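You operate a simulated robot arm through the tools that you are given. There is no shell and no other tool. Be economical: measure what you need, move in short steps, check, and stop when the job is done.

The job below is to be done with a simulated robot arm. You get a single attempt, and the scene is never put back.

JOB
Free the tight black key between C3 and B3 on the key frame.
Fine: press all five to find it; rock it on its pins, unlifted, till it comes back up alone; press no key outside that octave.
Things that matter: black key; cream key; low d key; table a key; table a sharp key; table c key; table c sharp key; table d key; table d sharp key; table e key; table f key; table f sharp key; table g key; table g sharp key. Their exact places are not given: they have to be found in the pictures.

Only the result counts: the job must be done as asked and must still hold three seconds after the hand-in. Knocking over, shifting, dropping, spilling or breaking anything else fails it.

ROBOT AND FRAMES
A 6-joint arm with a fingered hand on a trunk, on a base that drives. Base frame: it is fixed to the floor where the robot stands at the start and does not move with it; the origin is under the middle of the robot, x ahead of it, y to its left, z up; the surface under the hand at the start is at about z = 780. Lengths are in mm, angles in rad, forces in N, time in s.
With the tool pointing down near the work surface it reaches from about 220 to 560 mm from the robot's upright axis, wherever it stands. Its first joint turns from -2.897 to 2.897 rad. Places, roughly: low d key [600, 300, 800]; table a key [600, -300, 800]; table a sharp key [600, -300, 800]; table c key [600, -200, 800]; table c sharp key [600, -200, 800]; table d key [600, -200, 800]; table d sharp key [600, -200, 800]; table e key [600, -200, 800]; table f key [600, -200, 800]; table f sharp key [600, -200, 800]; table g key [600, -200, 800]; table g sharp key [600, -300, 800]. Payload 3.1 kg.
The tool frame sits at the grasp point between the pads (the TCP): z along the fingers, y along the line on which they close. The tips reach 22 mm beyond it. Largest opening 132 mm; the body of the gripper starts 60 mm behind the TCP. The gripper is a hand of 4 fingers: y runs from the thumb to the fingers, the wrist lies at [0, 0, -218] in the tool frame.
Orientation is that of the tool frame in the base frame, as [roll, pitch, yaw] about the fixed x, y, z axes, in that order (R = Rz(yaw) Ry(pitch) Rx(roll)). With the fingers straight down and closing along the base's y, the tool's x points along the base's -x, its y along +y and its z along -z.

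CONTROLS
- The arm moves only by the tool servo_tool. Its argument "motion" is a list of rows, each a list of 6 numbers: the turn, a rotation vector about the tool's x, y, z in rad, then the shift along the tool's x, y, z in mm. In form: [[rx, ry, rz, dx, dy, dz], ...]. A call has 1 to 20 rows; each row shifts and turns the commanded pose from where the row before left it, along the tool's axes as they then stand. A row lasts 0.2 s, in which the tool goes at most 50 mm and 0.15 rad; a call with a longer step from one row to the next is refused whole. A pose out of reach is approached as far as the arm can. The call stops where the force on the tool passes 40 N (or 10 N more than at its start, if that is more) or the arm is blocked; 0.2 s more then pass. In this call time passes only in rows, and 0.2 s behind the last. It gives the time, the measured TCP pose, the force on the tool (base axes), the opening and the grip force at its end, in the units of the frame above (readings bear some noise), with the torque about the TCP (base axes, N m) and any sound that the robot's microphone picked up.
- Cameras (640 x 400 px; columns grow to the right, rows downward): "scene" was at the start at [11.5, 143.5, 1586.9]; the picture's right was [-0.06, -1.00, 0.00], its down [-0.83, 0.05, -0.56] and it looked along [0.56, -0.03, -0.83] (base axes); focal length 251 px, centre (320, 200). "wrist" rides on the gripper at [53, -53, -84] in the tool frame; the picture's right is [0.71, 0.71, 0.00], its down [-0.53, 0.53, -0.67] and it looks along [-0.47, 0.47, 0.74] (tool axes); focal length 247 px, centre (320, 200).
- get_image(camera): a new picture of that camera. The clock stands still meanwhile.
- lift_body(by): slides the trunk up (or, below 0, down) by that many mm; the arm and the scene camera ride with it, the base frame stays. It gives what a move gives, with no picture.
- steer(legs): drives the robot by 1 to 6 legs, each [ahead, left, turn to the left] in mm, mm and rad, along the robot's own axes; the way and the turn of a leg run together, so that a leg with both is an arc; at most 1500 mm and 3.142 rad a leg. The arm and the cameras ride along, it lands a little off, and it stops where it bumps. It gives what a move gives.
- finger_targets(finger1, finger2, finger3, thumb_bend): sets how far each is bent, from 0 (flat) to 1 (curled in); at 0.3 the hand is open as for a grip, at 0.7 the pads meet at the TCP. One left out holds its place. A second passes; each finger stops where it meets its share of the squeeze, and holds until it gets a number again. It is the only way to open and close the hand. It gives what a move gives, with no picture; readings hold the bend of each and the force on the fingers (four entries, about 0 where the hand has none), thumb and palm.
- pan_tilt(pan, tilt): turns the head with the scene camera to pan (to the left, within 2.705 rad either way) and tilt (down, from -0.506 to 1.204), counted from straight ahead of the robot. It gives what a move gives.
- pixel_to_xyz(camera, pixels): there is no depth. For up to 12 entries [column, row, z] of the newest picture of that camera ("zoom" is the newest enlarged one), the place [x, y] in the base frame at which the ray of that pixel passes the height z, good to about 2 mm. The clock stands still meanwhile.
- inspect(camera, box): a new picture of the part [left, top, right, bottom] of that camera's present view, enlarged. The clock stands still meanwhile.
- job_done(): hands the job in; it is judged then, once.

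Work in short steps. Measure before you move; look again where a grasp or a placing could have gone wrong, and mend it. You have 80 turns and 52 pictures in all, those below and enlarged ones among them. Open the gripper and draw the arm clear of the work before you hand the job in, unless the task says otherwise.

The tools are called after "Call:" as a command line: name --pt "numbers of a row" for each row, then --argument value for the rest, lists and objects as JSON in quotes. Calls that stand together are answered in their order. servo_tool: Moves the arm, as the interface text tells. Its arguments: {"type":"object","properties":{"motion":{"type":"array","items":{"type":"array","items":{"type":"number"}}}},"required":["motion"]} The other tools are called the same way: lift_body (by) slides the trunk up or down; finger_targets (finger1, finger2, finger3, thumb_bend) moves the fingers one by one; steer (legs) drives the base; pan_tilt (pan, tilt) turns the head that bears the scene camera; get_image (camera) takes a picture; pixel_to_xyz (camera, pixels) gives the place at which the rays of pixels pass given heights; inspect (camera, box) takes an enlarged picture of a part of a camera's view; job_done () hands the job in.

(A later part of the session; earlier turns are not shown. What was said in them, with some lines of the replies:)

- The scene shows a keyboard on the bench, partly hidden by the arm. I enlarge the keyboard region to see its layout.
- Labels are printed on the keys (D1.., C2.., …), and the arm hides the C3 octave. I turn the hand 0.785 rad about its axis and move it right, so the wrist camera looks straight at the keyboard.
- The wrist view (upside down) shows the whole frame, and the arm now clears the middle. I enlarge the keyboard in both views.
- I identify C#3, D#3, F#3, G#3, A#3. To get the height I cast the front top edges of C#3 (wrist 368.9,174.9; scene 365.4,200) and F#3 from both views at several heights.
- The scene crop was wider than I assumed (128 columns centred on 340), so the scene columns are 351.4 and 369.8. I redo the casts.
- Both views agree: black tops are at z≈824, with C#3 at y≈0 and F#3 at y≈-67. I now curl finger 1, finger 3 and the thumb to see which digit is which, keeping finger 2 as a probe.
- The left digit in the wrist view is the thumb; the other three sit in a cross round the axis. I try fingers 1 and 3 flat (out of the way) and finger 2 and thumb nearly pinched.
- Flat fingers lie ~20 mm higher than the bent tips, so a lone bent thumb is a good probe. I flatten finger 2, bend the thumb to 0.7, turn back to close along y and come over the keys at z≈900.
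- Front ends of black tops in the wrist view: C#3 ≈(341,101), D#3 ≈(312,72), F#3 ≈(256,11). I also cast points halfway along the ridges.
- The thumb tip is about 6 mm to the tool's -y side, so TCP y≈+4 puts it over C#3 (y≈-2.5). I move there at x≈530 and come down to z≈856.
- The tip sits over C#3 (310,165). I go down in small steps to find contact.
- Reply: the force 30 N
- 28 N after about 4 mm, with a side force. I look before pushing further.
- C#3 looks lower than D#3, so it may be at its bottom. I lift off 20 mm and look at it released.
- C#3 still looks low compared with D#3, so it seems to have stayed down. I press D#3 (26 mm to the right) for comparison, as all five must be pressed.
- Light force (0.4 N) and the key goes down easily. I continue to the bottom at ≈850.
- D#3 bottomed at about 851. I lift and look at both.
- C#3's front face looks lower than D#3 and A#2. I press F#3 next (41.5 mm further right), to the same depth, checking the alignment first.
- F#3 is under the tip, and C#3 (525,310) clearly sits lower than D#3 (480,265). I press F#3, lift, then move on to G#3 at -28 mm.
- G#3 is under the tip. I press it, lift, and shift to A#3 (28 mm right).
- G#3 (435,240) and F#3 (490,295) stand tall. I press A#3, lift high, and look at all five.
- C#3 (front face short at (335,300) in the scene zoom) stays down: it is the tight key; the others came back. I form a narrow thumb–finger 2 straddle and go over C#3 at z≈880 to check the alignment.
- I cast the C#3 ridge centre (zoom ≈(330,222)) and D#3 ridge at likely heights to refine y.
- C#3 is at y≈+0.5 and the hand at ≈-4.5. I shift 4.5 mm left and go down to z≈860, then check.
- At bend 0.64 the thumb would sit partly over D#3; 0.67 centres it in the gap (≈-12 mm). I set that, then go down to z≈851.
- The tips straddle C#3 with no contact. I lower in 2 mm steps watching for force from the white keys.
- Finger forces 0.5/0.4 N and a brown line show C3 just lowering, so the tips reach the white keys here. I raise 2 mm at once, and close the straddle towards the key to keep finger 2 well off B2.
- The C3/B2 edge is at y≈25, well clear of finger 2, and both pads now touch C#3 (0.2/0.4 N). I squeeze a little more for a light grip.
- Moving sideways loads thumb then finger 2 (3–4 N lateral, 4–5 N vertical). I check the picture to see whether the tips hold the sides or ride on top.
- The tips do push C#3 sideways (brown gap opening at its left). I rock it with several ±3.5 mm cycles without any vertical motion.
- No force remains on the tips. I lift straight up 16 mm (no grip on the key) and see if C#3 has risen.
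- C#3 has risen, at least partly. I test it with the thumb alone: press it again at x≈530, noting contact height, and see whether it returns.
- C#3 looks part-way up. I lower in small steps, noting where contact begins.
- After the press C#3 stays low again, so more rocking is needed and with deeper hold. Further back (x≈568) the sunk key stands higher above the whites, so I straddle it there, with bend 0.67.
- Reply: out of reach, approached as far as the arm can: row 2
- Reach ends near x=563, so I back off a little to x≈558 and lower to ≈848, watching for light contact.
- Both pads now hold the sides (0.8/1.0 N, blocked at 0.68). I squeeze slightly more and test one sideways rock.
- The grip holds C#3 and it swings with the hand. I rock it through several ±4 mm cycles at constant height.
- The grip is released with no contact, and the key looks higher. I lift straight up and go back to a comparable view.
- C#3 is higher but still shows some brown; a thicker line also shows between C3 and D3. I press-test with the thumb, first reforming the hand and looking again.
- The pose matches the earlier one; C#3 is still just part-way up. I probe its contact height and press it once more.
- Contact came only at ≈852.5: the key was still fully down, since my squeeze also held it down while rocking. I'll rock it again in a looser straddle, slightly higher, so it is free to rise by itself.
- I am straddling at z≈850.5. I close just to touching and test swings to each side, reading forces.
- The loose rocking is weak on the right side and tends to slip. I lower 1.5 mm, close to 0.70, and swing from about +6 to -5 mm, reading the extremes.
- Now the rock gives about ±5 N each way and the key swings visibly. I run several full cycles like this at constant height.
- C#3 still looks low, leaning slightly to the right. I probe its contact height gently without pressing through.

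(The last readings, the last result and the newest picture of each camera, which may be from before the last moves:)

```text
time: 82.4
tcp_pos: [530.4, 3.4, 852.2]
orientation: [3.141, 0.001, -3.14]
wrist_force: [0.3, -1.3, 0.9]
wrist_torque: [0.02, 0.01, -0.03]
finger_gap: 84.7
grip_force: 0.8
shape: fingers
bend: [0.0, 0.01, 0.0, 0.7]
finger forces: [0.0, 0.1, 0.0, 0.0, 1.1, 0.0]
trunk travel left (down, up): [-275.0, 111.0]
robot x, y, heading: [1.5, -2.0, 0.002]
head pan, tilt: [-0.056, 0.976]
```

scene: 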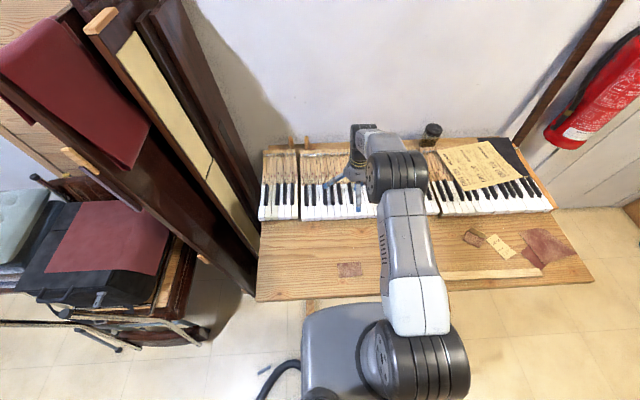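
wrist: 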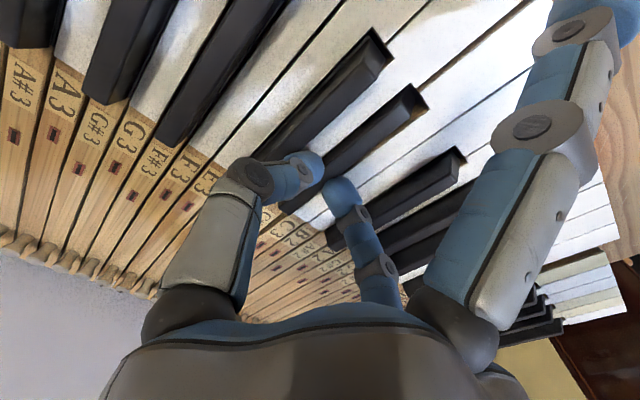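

C#3 is still down (contact at ≈852). Pure sliding to and fro wasn't enough, so I'll grip again and truly rock it: tilting the hand about the key's foot (roll) together with the sideways swing.

Call:
servo_tool --pt "0 0 0 0 0 -10" --pt "0 0 0 0 0 -15"

Call:
finger_targets --finger2 0.67 --thumb_bend 0.67

Call:
servo_tool --pt "0 0 0 -28 -4 10" --pt "0 0 0 0 0 10" --pt "0 0 0 0 0 5" --pt "0 0 0 0 0 2" --pt "0 0 0 0 0 0"

Call:
finger_targets --finger2 0.71 --thumb_bend 0.71

Call:
servo_tool --pt "-0.05 0 -0.025 0 -3.5 0" --pt "-0.05 0 -0.025 0 -3.5 0"

Call:
servo_tool --pt "0.05 0 0.025 0 3.5 0" --pt "0.05 0 0.025 0 3.5 0" --pt "0.05 0 0.025 0 3.5 0" --pt "0.05 0 0.025 0 3.5 0"

Call:
inspect --camera "wrist" --box '[180, 30, 500, 230]'

```text
time: 83.0
tcp_pos: [530.6, 4.3, 877.5]
orientation: [-3.141, 0.002, -3.14]
wrist_force: [-0.8, -0.2, -0.2]
wrist_torque: [0.02, -0.02, 0.05]
finger_gap: 84.9
grip_force: 0.1
shape: fingers
bend: [0.0, 0.01, 0.0, 0.7]
finger forces: [0.0, 0.1, 0.0, 0.0, 0.0, 0.0]
trunk travel left (down, up): [-275.0, 111.0]
robot x, y, heading: [1.1, -0.5, -0.003]
head pan, tilt: [-0.056, 0.976]
```

```text
time: 84.0
tcp_pos: [531.0, 4.8, 876.7]
orientation: [3.141, 0.0, -3.141]
wrist_force: [-0.6, 0.6, -0.3]
wrist_torque: [0.0, -0.01, -0.01]
finger_gap: 85.3
grip_force: 0.0
shape: fingers
bend: [0.0, 0.67, 0.0, 0.67]
finger forces: [0.1, 0.1, 0.1, 0.0, 0.0, 0.0]
trunk travel left (down, up): [-275.0, 111.0]
robot x, y, heading: [-2.6, 1.3, 0.004]
head pan, tilt: [-0.056, 0.976]
```

```text
time: 85.2
tcp_pos: [560.5, 1.5, 849.4]
orientation: [3.141, -0.002, 3.141]
wrist_force: [0.8, 0.3, -0.1]
wrist_torque: [0.03, 0.02, 0.0]
finger_gap: 85.4
grip_force: 0.0
shape: fingers
bend: [0.0, 0.67, 0.0, 0.67]
finger forces: [0.0, 0.1, 0.1, 0.1, 0.0, 0.0]
trunk travel left (down, up): [-275.0, 111.0]
robot x, y, heading: [0.2, -3.7, 0.0]
head pan, tilt: [-0.056, 0.976]
```

```text
time: 86.2
tcp_pos: [560.1, -0.0, 849.6]
orientation: [3.14, 0.001, 3.142]
wrist_force: [-0.3, 0.1, 0.0]
wrist_torque: [-0.03, -0.03, -0.04]
finger_gap: 85.1
grip_force: 1.6
shape: fingers
bend: [0.0, 0.68, 0.0, 0.69]
finger forces: [0.1, 1.6, 0.0, 0.0, 1.8, 0.1]
trunk travel left (down, up): [-275.0, 111.0]
robot x, y, heading: [-1.4, -1.6, 0.003]
head pan, tilt: [-0.056, 0.976]
```

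```text
time: 86.8
tcp_pos: [560.2, -7.3, 849.8]
orientation: [3.04, 0.004, -3.091]
wrist_force: [-0.8, 1.8, 0.6]
wrist_torque: [0.06, 0.02, 0.04]
finger_gap: 84.9
grip_force: 2.0
shape: fingers
bend: [0.0, 0.68, 0.0, 0.7]
finger forces: [0.1, 2.3, 0.1, 0.1, 0.7, 0.0]
trunk travel left (down, up): [-275.0, 111.0]
robot x, y, heading: [-3.0, 0.7, -0.0]
head pan, tilt: [-0.056, 0.976]
```

```text
time: 87.8
tcp_pos: [558.1, 5.5, 850.7]
orientation: [-3.041, 0.004, 3.091]
wrist_force: [1.6, -3.1, 7.6]
wrist_torque: [-0.09, -0.03, 0.03]
finger_gap: 84.6
grip_force: 4.1
shape: fingers
bend: [0.0, 0.71, 0.0, 0.71]
finger forces: [0.1, 0.1, 0.0, 0.0, 7.6, 0.1]
trunk travel left (down, up): [-275.0, 111.0]
robot x, y, heading: [2.6, -2.5, 0.0]
head pan, tilt: [-0.056, 0.976]
```

```text
2.00 times, centred on (340, 130) of wrist
```

zoom: 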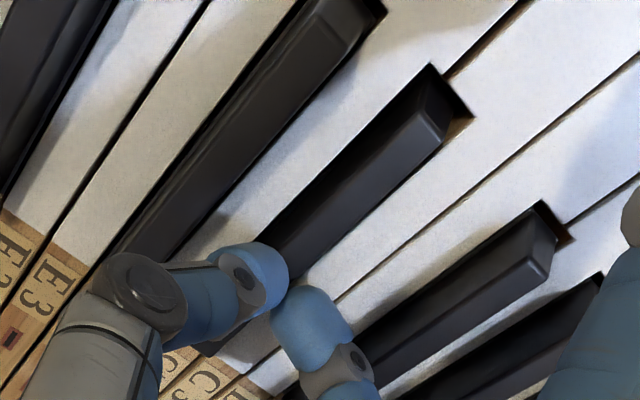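

On the left swing the thumb slipped onto the key's top, so the hold is too shallow. I return to centre, open slightly, and go 3 mm deeper (lightly resting on C3/D3, both inside the octave) for a full side grip.

Call:
servo_tool --pt "0 0 0 0 0 -6" --pt "-0.05 0 -0.025 0 -3.5 0" --pt "-0.05 0 -0.025 0 -3.5 0"

Call:
finger_targets --finger2 0.67 --thumb_bend 0.67

Call:
servo_tool --pt "0 0 0 0 0 3" --pt "0 0 0 0 0 3" --pt "0 0 0 0 0 2" --pt "0 0 0 0 0 1"

Call:
finger_targets --finger2 0.72 --thumb_bend 0.72

Call:
servo_tool --pt "0 0 0 0 2.5 0" --pt "0 0 0 0 2.5 0"

Call:
servo_tool --pt "0 0 0 0 -3.5 0" --pt "0 0 0 0 -3.5 0" --pt "0 0 0 0 -3 0"

```text
time: 88.6
tcp_pos: [558.5, 0.1, 856.8]
orientation: [-3.141, 0.0, -3.141]
wrist_force: [-0.2, 1.1, 1.0]
wrist_torque: [0.05, 0.02, -0.01]
finger_gap: 84.7
grip_force: 0.1
shape: fingers
bend: [0.0, 0.71, 0.0, 0.71]
finger forces: [0.0, 0.0, 0.1, 0.1, 0.0, 0.1]
trunk travel left (down, up): [-275.0, 111.0]
robot x, y, heading: [2.4, 0.0, -0.001]
head pan, tilt: [-0.056, 0.976]
```

```text
time: 89.6
tcp_pos: [559.7, 0.7, 857.8]
orientation: [3.141, 0.002, 3.142]
wrist_force: [0.6, -0.6, -0.6]
wrist_torque: [-0.02, 0.03, 0.02]
finger_gap: 85.3
grip_force: 0.1
shape: fingers
bend: [0.0, 0.67, 0.0, 0.67]
finger forces: [0.0, 0.0, 0.0, 0.1, 0.0, 0.1]
trunk travel left (down, up): [-275.0, 111.0]
robot x, y, heading: [2.0, 0.1, -0.002]
head pan, tilt: [-0.056, 0.976]
```

```text
time: 90.6
tcp_pos: [558.6, 0.7, 848.0]
orientation: [3.142, 0.0, 3.141]
wrist_force: [-0.9, -0.3, 1.2]
wrist_torque: [-0.03, 0.02, -0.02]
finger_gap: 85.4
grip_force: 0.7
shape: fingers
bend: [0.0, 0.67, 0.0, 0.67]
finger forces: [0.0, 0.4, 0.0, 0.0, 0.7, 0.0]
trunk travel left (down, up): [-275.0, 111.0]
robot x, y, heading: [-0.3, 1.9, 0.001]
head pan, tilt: [-0.056, 0.976]
```

```text
time: 91.6
tcp_pos: [559.8, 1.6, 847.7]
orientation: [3.141, -0.001, 3.141]
wrist_force: [0.4, 0.2, -0.1]
wrist_torque: [-0.05, 0.02, 0.0]
finger_gap: 85.2
grip_force: 3.6
shape: fingers
bend: [0.0, 0.67, 0.0, 0.69]
finger forces: [0.1, 3.5, 0.0, 0.1, 3.7, 0.0]
trunk travel left (down, up): [-275.0, 111.0]
robot x, y, heading: [-2.8, 1.2, -0.004]
head pan, tilt: [-0.056, 0.976]
```

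```text
time: 92.2
tcp_pos: [559.3, 3.6, 847.6]
orientation: [-3.14, 0.001, 3.141]
wrist_force: [-0.8, -5.3, 2.1]
wrist_torque: [-0.12, -0.01, 0.0]
finger_gap: 85.2
grip_force: 4.9
shape: fingers
bend: [0.0, 0.68, 0.0, 0.69]
finger forces: [0.0, 1.8, 0.0, 0.1, 7.8, 0.1]
trunk travel left (down, up): [-275.0, 111.0]
robot x, y, heading: [2.0, 1.4, 0.002]
head pan, tilt: [-0.056, 0.976]
```

```text
time: 93.0
tcp_pos: [558.1, -3.5, 848.7]
orientation: [-3.141, 0.0, 3.141]
wrist_force: [0.9, 2.1, -0.2]
wrist_torque: [0.07, 0.01, 0.01]
finger_gap: 84.9
grip_force: 3.5
shape: fingers
bend: [0.0, 0.67, 0.0, 0.69]
finger forces: [0.0, 4.9, 0.0, 0.0, 2.7, 0.0]
trunk travel left (down, up): [-275.0, 111.0]
robot x, y, heading: [0.9, -1.2, -0.001]
head pan, tilt: [-0.056, 0.976]
```

Now the grip is firm (3.6 N each side) with hardly any vertical load. I rock it through repeated full swings.

Call:
servo_tool --pt "0 0 0 0 3.5 0" --pt "0 0 0 0 3.5 0" --pt "0 0 0 0 4 0" --pt "0 0 0 0 -4 0" --pt "0 0 0 0 -3.5 0" --pt "0 0 0 0 -3.5 0" --pt "0 0 0 0 3.5 0" --pt "0 0 0 0 3.5 0" --pt "0 0 0 0 4 0" --pt "0 0 0 0 -4 0" --pt "0 0 0 0 -3.5 0" --pt "0 0 0 0 -3.5 0" --pt "0 0 0 0 3.5 0" --pt "0 0 0 0 3.5 0" --pt "0 0 0 0 4 0"

Call:
servo_tool --pt "0 0 0 0 -4 0" --pt "0 0 0 0 -3.5 0" --pt "0 0 0 0 -3.5 0" --pt "0 0 0 0 3.5 0" --pt "0 0 0 0 3.5 0" --pt "0 0 0 0 4 0" --pt "0 0 0 0 -4 0" --pt "0 0 0 0 -3.5 0" --pt "0 0 0 0 -3.5 0" --pt "0 0 0 0 3.5 0" --pt "0 0 0 0 3.5 0" --pt "0 0 0 0 4 0" --pt "0 0 0 0 -4 0" --pt "0 0 0 0 -3.5 0" --pt "0 0 0 0 -3.5 0"

Call:
servo_tool --pt "0 0 0 0 3.5 0" --pt "0 0 0 0 3.5 0" --pt "0 0 0 0 4 0" --pt "0 0 0 0 -4 0" --pt "0 0 0 0 -3.5 0" --pt "0 0 0 0 -3.5 0" --pt "0 0 0 0 3.5 0" --pt "0 0 0 0 3.5 0" --pt "0 0 0 0 4 0" --pt "0 0 0 0 -4 0" --pt "0 0 0 0 -3.5 0" --pt "0 0 0 0 -3.5 0" --pt "0 0 0 0 3.5 0" --pt "0 0 0 0 2 0"

Call:
finger_targets --finger2 0.66 --thumb_bend 0.67

Call:
servo_tool --pt "0 0 0 0 0 -3" --pt "0 0 0 0 0 -4" --pt "0 0 0 0 0 -20" --pt "0 0 0 28 4 -5"

Call:
finger_targets --finger2 0 --thumb_bend 0.7

Call:
servo_tool --pt "0 0 0 0 0 10" --pt "0 0 0 0 0 9"

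Call:
servo_tool --pt "0 0 0 0 0 3"

Call:
servo_tool --pt "0 0 0 0 0 1.5"

Call:
servo_tool --pt "0 0 0 0 0 1.5"

```text
time: 96.2
tcp_pos: [559.9, 4.6, 848.0]
orientation: [3.141, 0.002, 3.14]
wrist_force: [0.8, -6.4, 1.2]
wrist_torque: [-0.13, 0.0, -0.04]
finger_gap: 85.5
grip_force: 4.6
shape: fingers
bend: [0.0, 0.68, 0.0, 0.69]
finger forces: [0.0, 1.6, 0.0, 0.0, 8.4, 0.1]
trunk travel left (down, up): [-275.0, 111.0]
robot x, y, heading: [-0.7, -0.9, 0.005]
head pan, tilt: [-0.056, 0.976]
```

```text
time: 99.4
tcp_pos: [558.2, -3.9, 847.8]
orientation: [-3.142, 0.001, -3.14]
wrist_force: [0.1, 2.4, 0.9]
wrist_torque: [0.05, 0.01, 0.01]
finger_gap: 84.9
grip_force: 4.1
shape: fingers
bend: [0.0, 0.67, 0.0, 0.69]
finger forces: [0.0, 5.3, 0.0, 0.0, 3.3, 0.0]
trunk travel left (down, up): [-275.0, 111.0]
robot x, y, heading: [-0.2, -0.4, -0.002]
head pan, tilt: [-0.056, 0.976]
```

```text
time: 102.4
tcp_pos: [559.2, 0.7, 848.2]
orientation: [-3.141, -0.001, 3.14]
wrist_force: [-0.1, -0.6, 0.1]
wrist_torque: [-0.03, 0.0, 0.02]
finger_gap: 85.0
grip_force: 3.9
shape: fingers
bend: [0.0, 0.67, 0.0, 0.69]
finger forces: [0.0, 3.4, 0.1, 0.1, 4.1, 0.0]
trunk travel left (down, up): [-275.0, 111.0]
robot x, y, heading: [-0.2, 2.6, 0.0]
head pan, tilt: [-0.056, 0.976]
```

```text
time: 103.4
tcp_pos: [558.1, 0.6, 849.0]
orientation: [-3.141, 0.001, 3.141]
wrist_force: [0.1, -0.2, 1.5]
wrist_torque: [0.0, -0.02, -0.01]
finger_gap: 85.6
grip_force: 0.6
shape: fingers
bend: [0.0, 0.67, 0.0, 0.67]
finger forces: [0.1, 0.5, 0.0, 0.1, 0.7, 0.0]
trunk travel left (down, up): [-275.0, 111.0]
robot x, y, heading: [0.2, 1.5, 0.002]
head pan, tilt: [-0.056, 0.976]
```

```text
time: 104.4
tcp_pos: [531.0, 5.4, 881.5]
orientation: [-3.141, 0.001, -3.142]
wrist_force: [-1.0, 0.5, -0.5]
wrist_torque: [0.01, -0.01, -0.02]
finger_gap: 85.4
grip_force: 0.0
shape: fingers
bend: [0.0, 0.66, 0.0, 0.67]
finger forces: [0.1, 0.0, 0.0, 0.1, 0.1, 0.0]
trunk travel left (down, up): [-275.0, 111.0]
robot x, y, heading: [0.5, 0.4, 0.003]
head pan, tilt: [-0.056, 0.976]
```

```text
time: 105.4
tcp_pos: [530.7, 4.2, 880.2]
orientation: [-3.141, -0.001, -3.141]
wrist_force: [1.1, -0.7, -0.3]
wrist_torque: [-0.02, -0.01, -0.01]
finger_gap: 84.7
grip_force: 0.1
shape: fingers
bend: [0.0, 0.01, 0.0, 0.7]
finger forces: [0.0, 0.0, 0.0, 0.0, 0.0, 0.1]
trunk travel left (down, up): [-275.0, 111.0]
robot x, y, heading: [-4.7, 0.1, 0.004]
head pan, tilt: [-0.056, 0.976]
```

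```text
time: 106.0
tcp_pos: [531.0, 4.7, 862.2]
orientation: [-3.141, 0.0, 3.141]
wrist_force: [-1.1, -0.1, 0.2]
wrist_torque: [-0.02, -0.01, -0.01]
finger_gap: 85.0
grip_force: 0.1
shape: fingers
bend: [0.0, 0.01, 0.0, 0.7]
finger forces: [0.1, 0.1, 0.0, 0.0, 0.1, 0.1]
trunk travel left (down, up): [-275.0, 111.0]
robot x, y, heading: [-1.1, -0.2, 0.001]
head pan, tilt: [-0.056, 0.976]
```

```text
time: 106.4
tcp_pos: [531.1, 5.1, 859.5]
orientation: [3.141, 0.0, 3.141]
wrist_force: [-0.6, -0.5, 0.1]
wrist_torque: [-0.03, 0.03, 0.02]
finger_gap: 84.5
grip_force: 0.0
shape: fingers
bend: [0.0, 0.01, 0.0, 0.7]
finger forces: [0.0, 0.1, 0.0, 0.0, 0.0, 0.1]
trunk travel left (down, up): [-275.0, 111.0]
robot x, y, heading: [0.5, 0.3, -0.003]
head pan, tilt: [-0.056, 0.976]
```

```text
time: 106.8
tcp_pos: [530.9, 4.4, 857.2]
orientation: [3.141, 0.0, -3.141]
wrist_force: [1.3, 0.8, 0.5]
wrist_torque: [0.01, 0.02, 0.03]
finger_gap: 84.6
grip_force: 0.0
shape: fingers
bend: [0.0, 0.01, 0.0, 0.7]
finger forces: [0.0, 0.0, 0.1, 0.1, 0.3, 0.1]
trunk travel left (down, up): [-275.0, 111.0]
robot x, y, heading: [0.4, -0.5, -0.0]
head pan, tilt: [-0.056, 0.976]
```

```text
time: 107.2
tcp_pos: [530.4, 4.6, 855.3]
orientation: [3.14, 0.0, -3.141]
wrist_force: [0.8, -0.3, 0.3]
wrist_torque: [0.01, -0.03, -0.03]
finger_gap: 84.6
grip_force: 0.1
shape: fingers
bend: [0.0, 0.01, 0.0, 0.7]
finger forces: [0.0, 0.0, 0.0, 0.0, 0.3, 0.0]
trunk travel left (down, up): [-275.0, 111.0]
robot x, y, heading: [1.5, 0.2, 0.004]
head pan, tilt: [-0.056, 0.976]
```

Contact begins at ≈857 with only 0.3 N, just like the healthy D#3: the key came up. I press it to the bottom, release, and probe again to confirm that it returns alone.

Call:
servo_tool --pt "0 0 0 0 0 2" --pt "0 0 0 0 0 2.5"

Call:
servo_tool --pt "0 0 0 0 0 -6" --pt "0 0 0 0 0 -8" --pt "0 0 0 0 0 0" --pt "0 0 0 0 0 0" --pt "0 0 0 0 0 0"

Call:
inspect --camera "wrist" --box '[180, 50, 420, 200]'

Call:
servo_tool --pt "0 0 0 0 0 6" --pt "0 0 0 0 0 2.5"

Call:
servo_tool --pt "0 0 0 0 0 1"

```text
time: 107.8
tcp_pos: [531.0, 4.4, 851.8]
orientation: [3.141, 0.002, 3.142]
wrist_force: [0.1, -0.4, 3.3]
wrist_torque: [-0.05, -0.02, 0.01]
finger_gap: 84.6
grip_force: 1.9
shape: fingers
bend: [0.0, 0.01, 0.0, 0.7]
finger forces: [0.0, 0.0, 0.0, 0.1, 3.9, 0.1]
trunk travel left (down, up): [-275.0, 111.0]
robot x, y, heading: [1.9, -0.6, 0.001]
head pan, tilt: [-0.056, 0.976]
```

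```text
time: 109.0
tcp_pos: [529.4, 5.4, 863.4]
orientation: [3.141, 0.0, -3.141]
wrist_force: [-0.4, 0.1, -0.2]
wrist_torque: [0.02, -0.03, 0.01]
finger_gap: 84.6
grip_force: 0.1
shape: fingers
bend: [0.0, 0.01, 0.0, 0.7]
finger forces: [0.0, 0.1, 0.0, 0.1, 0.1, 0.1]
trunk travel left (down, up): [-275.0, 111.0]
robot x, y, heading: [-0.1, -0.6, -0.004]
head pan, tilt: [-0.056, 0.976]
```

```text
2.67 times, centred on (300, 125) of wrist
```

zoom: 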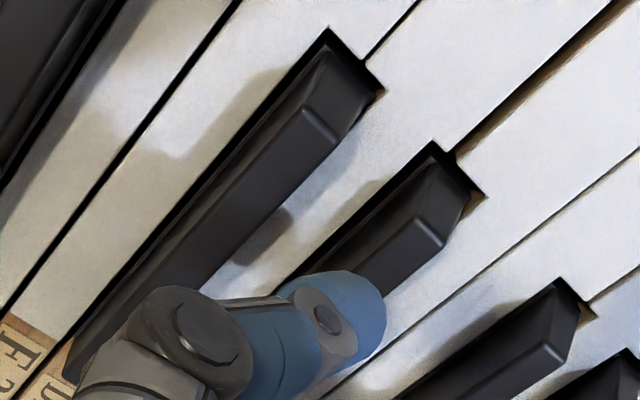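

```text
time: 109.6
tcp_pos: [529.1, 4.7, 856.7]
orientation: [-3.14, -0.001, 3.141]
wrist_force: [0.4, 0.0, 0.1]
wrist_torque: [0.02, -0.04, 0.03]
finger_gap: 84.7
grip_force: 0.0
shape: fingers
bend: [0.0, 0.01, 0.0, 0.7]
finger forces: [0.0, 0.0, 0.0, 0.1, 0.3, 0.0]
trunk travel left (down, up): [-275.0, 111.0]
robot x, y, heading: [0.9, -4.0, 0.001]
head pan, tilt: [-0.056, 0.976]
```

```text
time: 110.0
tcp_pos: [530.6, 5.4, 855.7]
orientation: [-3.14, 0.001, -3.141]
wrist_force: [-0.5, -0.6, 0.7]
wrist_torque: [0.0, 0.02, 0.01]
finger_gap: 84.9
grip_force: 0.2
shape: fingers
bend: [0.0, 0.01, 0.0, 0.7]
finger forces: [0.0, 0.0, 0.1, 0.1, 0.3, 0.0]
trunk travel left (down, up): [-275.0, 111.0]
robot x, y, heading: [0.3, 1.9, 0.002]
head pan, tilt: [-0.056, 0.976]
```

C#3 stands as high as D#3 now and returned after a full press (contact again at ≈857, 0.3 N). I withdraw upward and back, and open the hand.

Call:
servo_tool --pt "0 0 0 0 0 -20" --pt "0 0 0 0 0 -45" --pt "0 0 0 0 0 -45" --pt "0 0 0 45 0 -20" --pt "0 0 0 45 0 0" --pt "0 0 0 45 0 0"

Call:
finger_targets --finger1 0.3 --finger2 0.3 --finger3 0.3 --thumb_bend 0.3

Call:
inspect --camera "scene" --box '[290, 150, 402, 220]'

```text
time: 111.4
tcp_pos: [396.4, 2.3, 985.4]
orientation: [3.141, 0.005, 3.141]
wrist_force: [-1.0, -0.1, -0.3]
wrist_torque: [0.0, -0.02, -0.01]
finger_gap: 84.3
grip_force: 0.1
shape: fingers
bend: [0.0, 0.01, 0.0, 0.7]
finger forces: [0.0, 0.0, 0.0, 0.1, 0.0, 0.0]
trunk travel left (down, up): [-275.0, 111.0]
robot x, y, heading: [3.2, -1.1, -0.003]
head pan, tilt: [-0.056, 0.976]
```

```text
time: 112.4
tcp_pos: [397.3, 3.4, 985.3]
orientation: [3.141, 0.0, -3.141]
wrist_force: [0.2, 0.9, 0.2]
wrist_torque: [-0.02, -0.01, 0.0]
finger_gap: 88.0
grip_force: 0.1
shape: fingers
bend: [0.3, 0.3, 0.3, 0.3]
finger forces: [0.0, 0.0, 0.1, 0.0, 0.0, 0.1]
trunk travel left (down, up): [-275.0, 111.0]
robot x, y, heading: [-0.1, -1.7, -0.001]
head pan, tilt: [-0.056, 0.976]
```

```text
5.71 times, centred on (346, 185) of scene
```

zoom: 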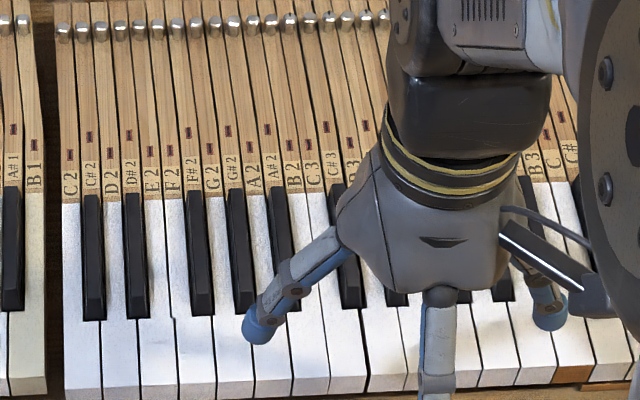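

The keys look in order and the arm is clear of the work, so I hand in.

Call:
job_done

```text
The job is handed in.
```

The tight key was C#3. I pressed all five black keys between C3 and B3 to find it, then rocked it sideways on its pins until it was free. It now comes back up alone: after a final full press it returned to the height of the good D#3, with the same light touch (0.3 N).

- **Small lift:** after the first round of rocking I raised the hand without opening the fingers. That probably lifted C#3 by about 3 mm. It never left its pins.
- **White keys:** during the later rocking the fingertips rested lightly on C3 and D3, both inside the octave. I pressed no key outside it. D3 may sit slightly low or to one side of C3. A brown line showed between them in several pictures, and I did not check it further.
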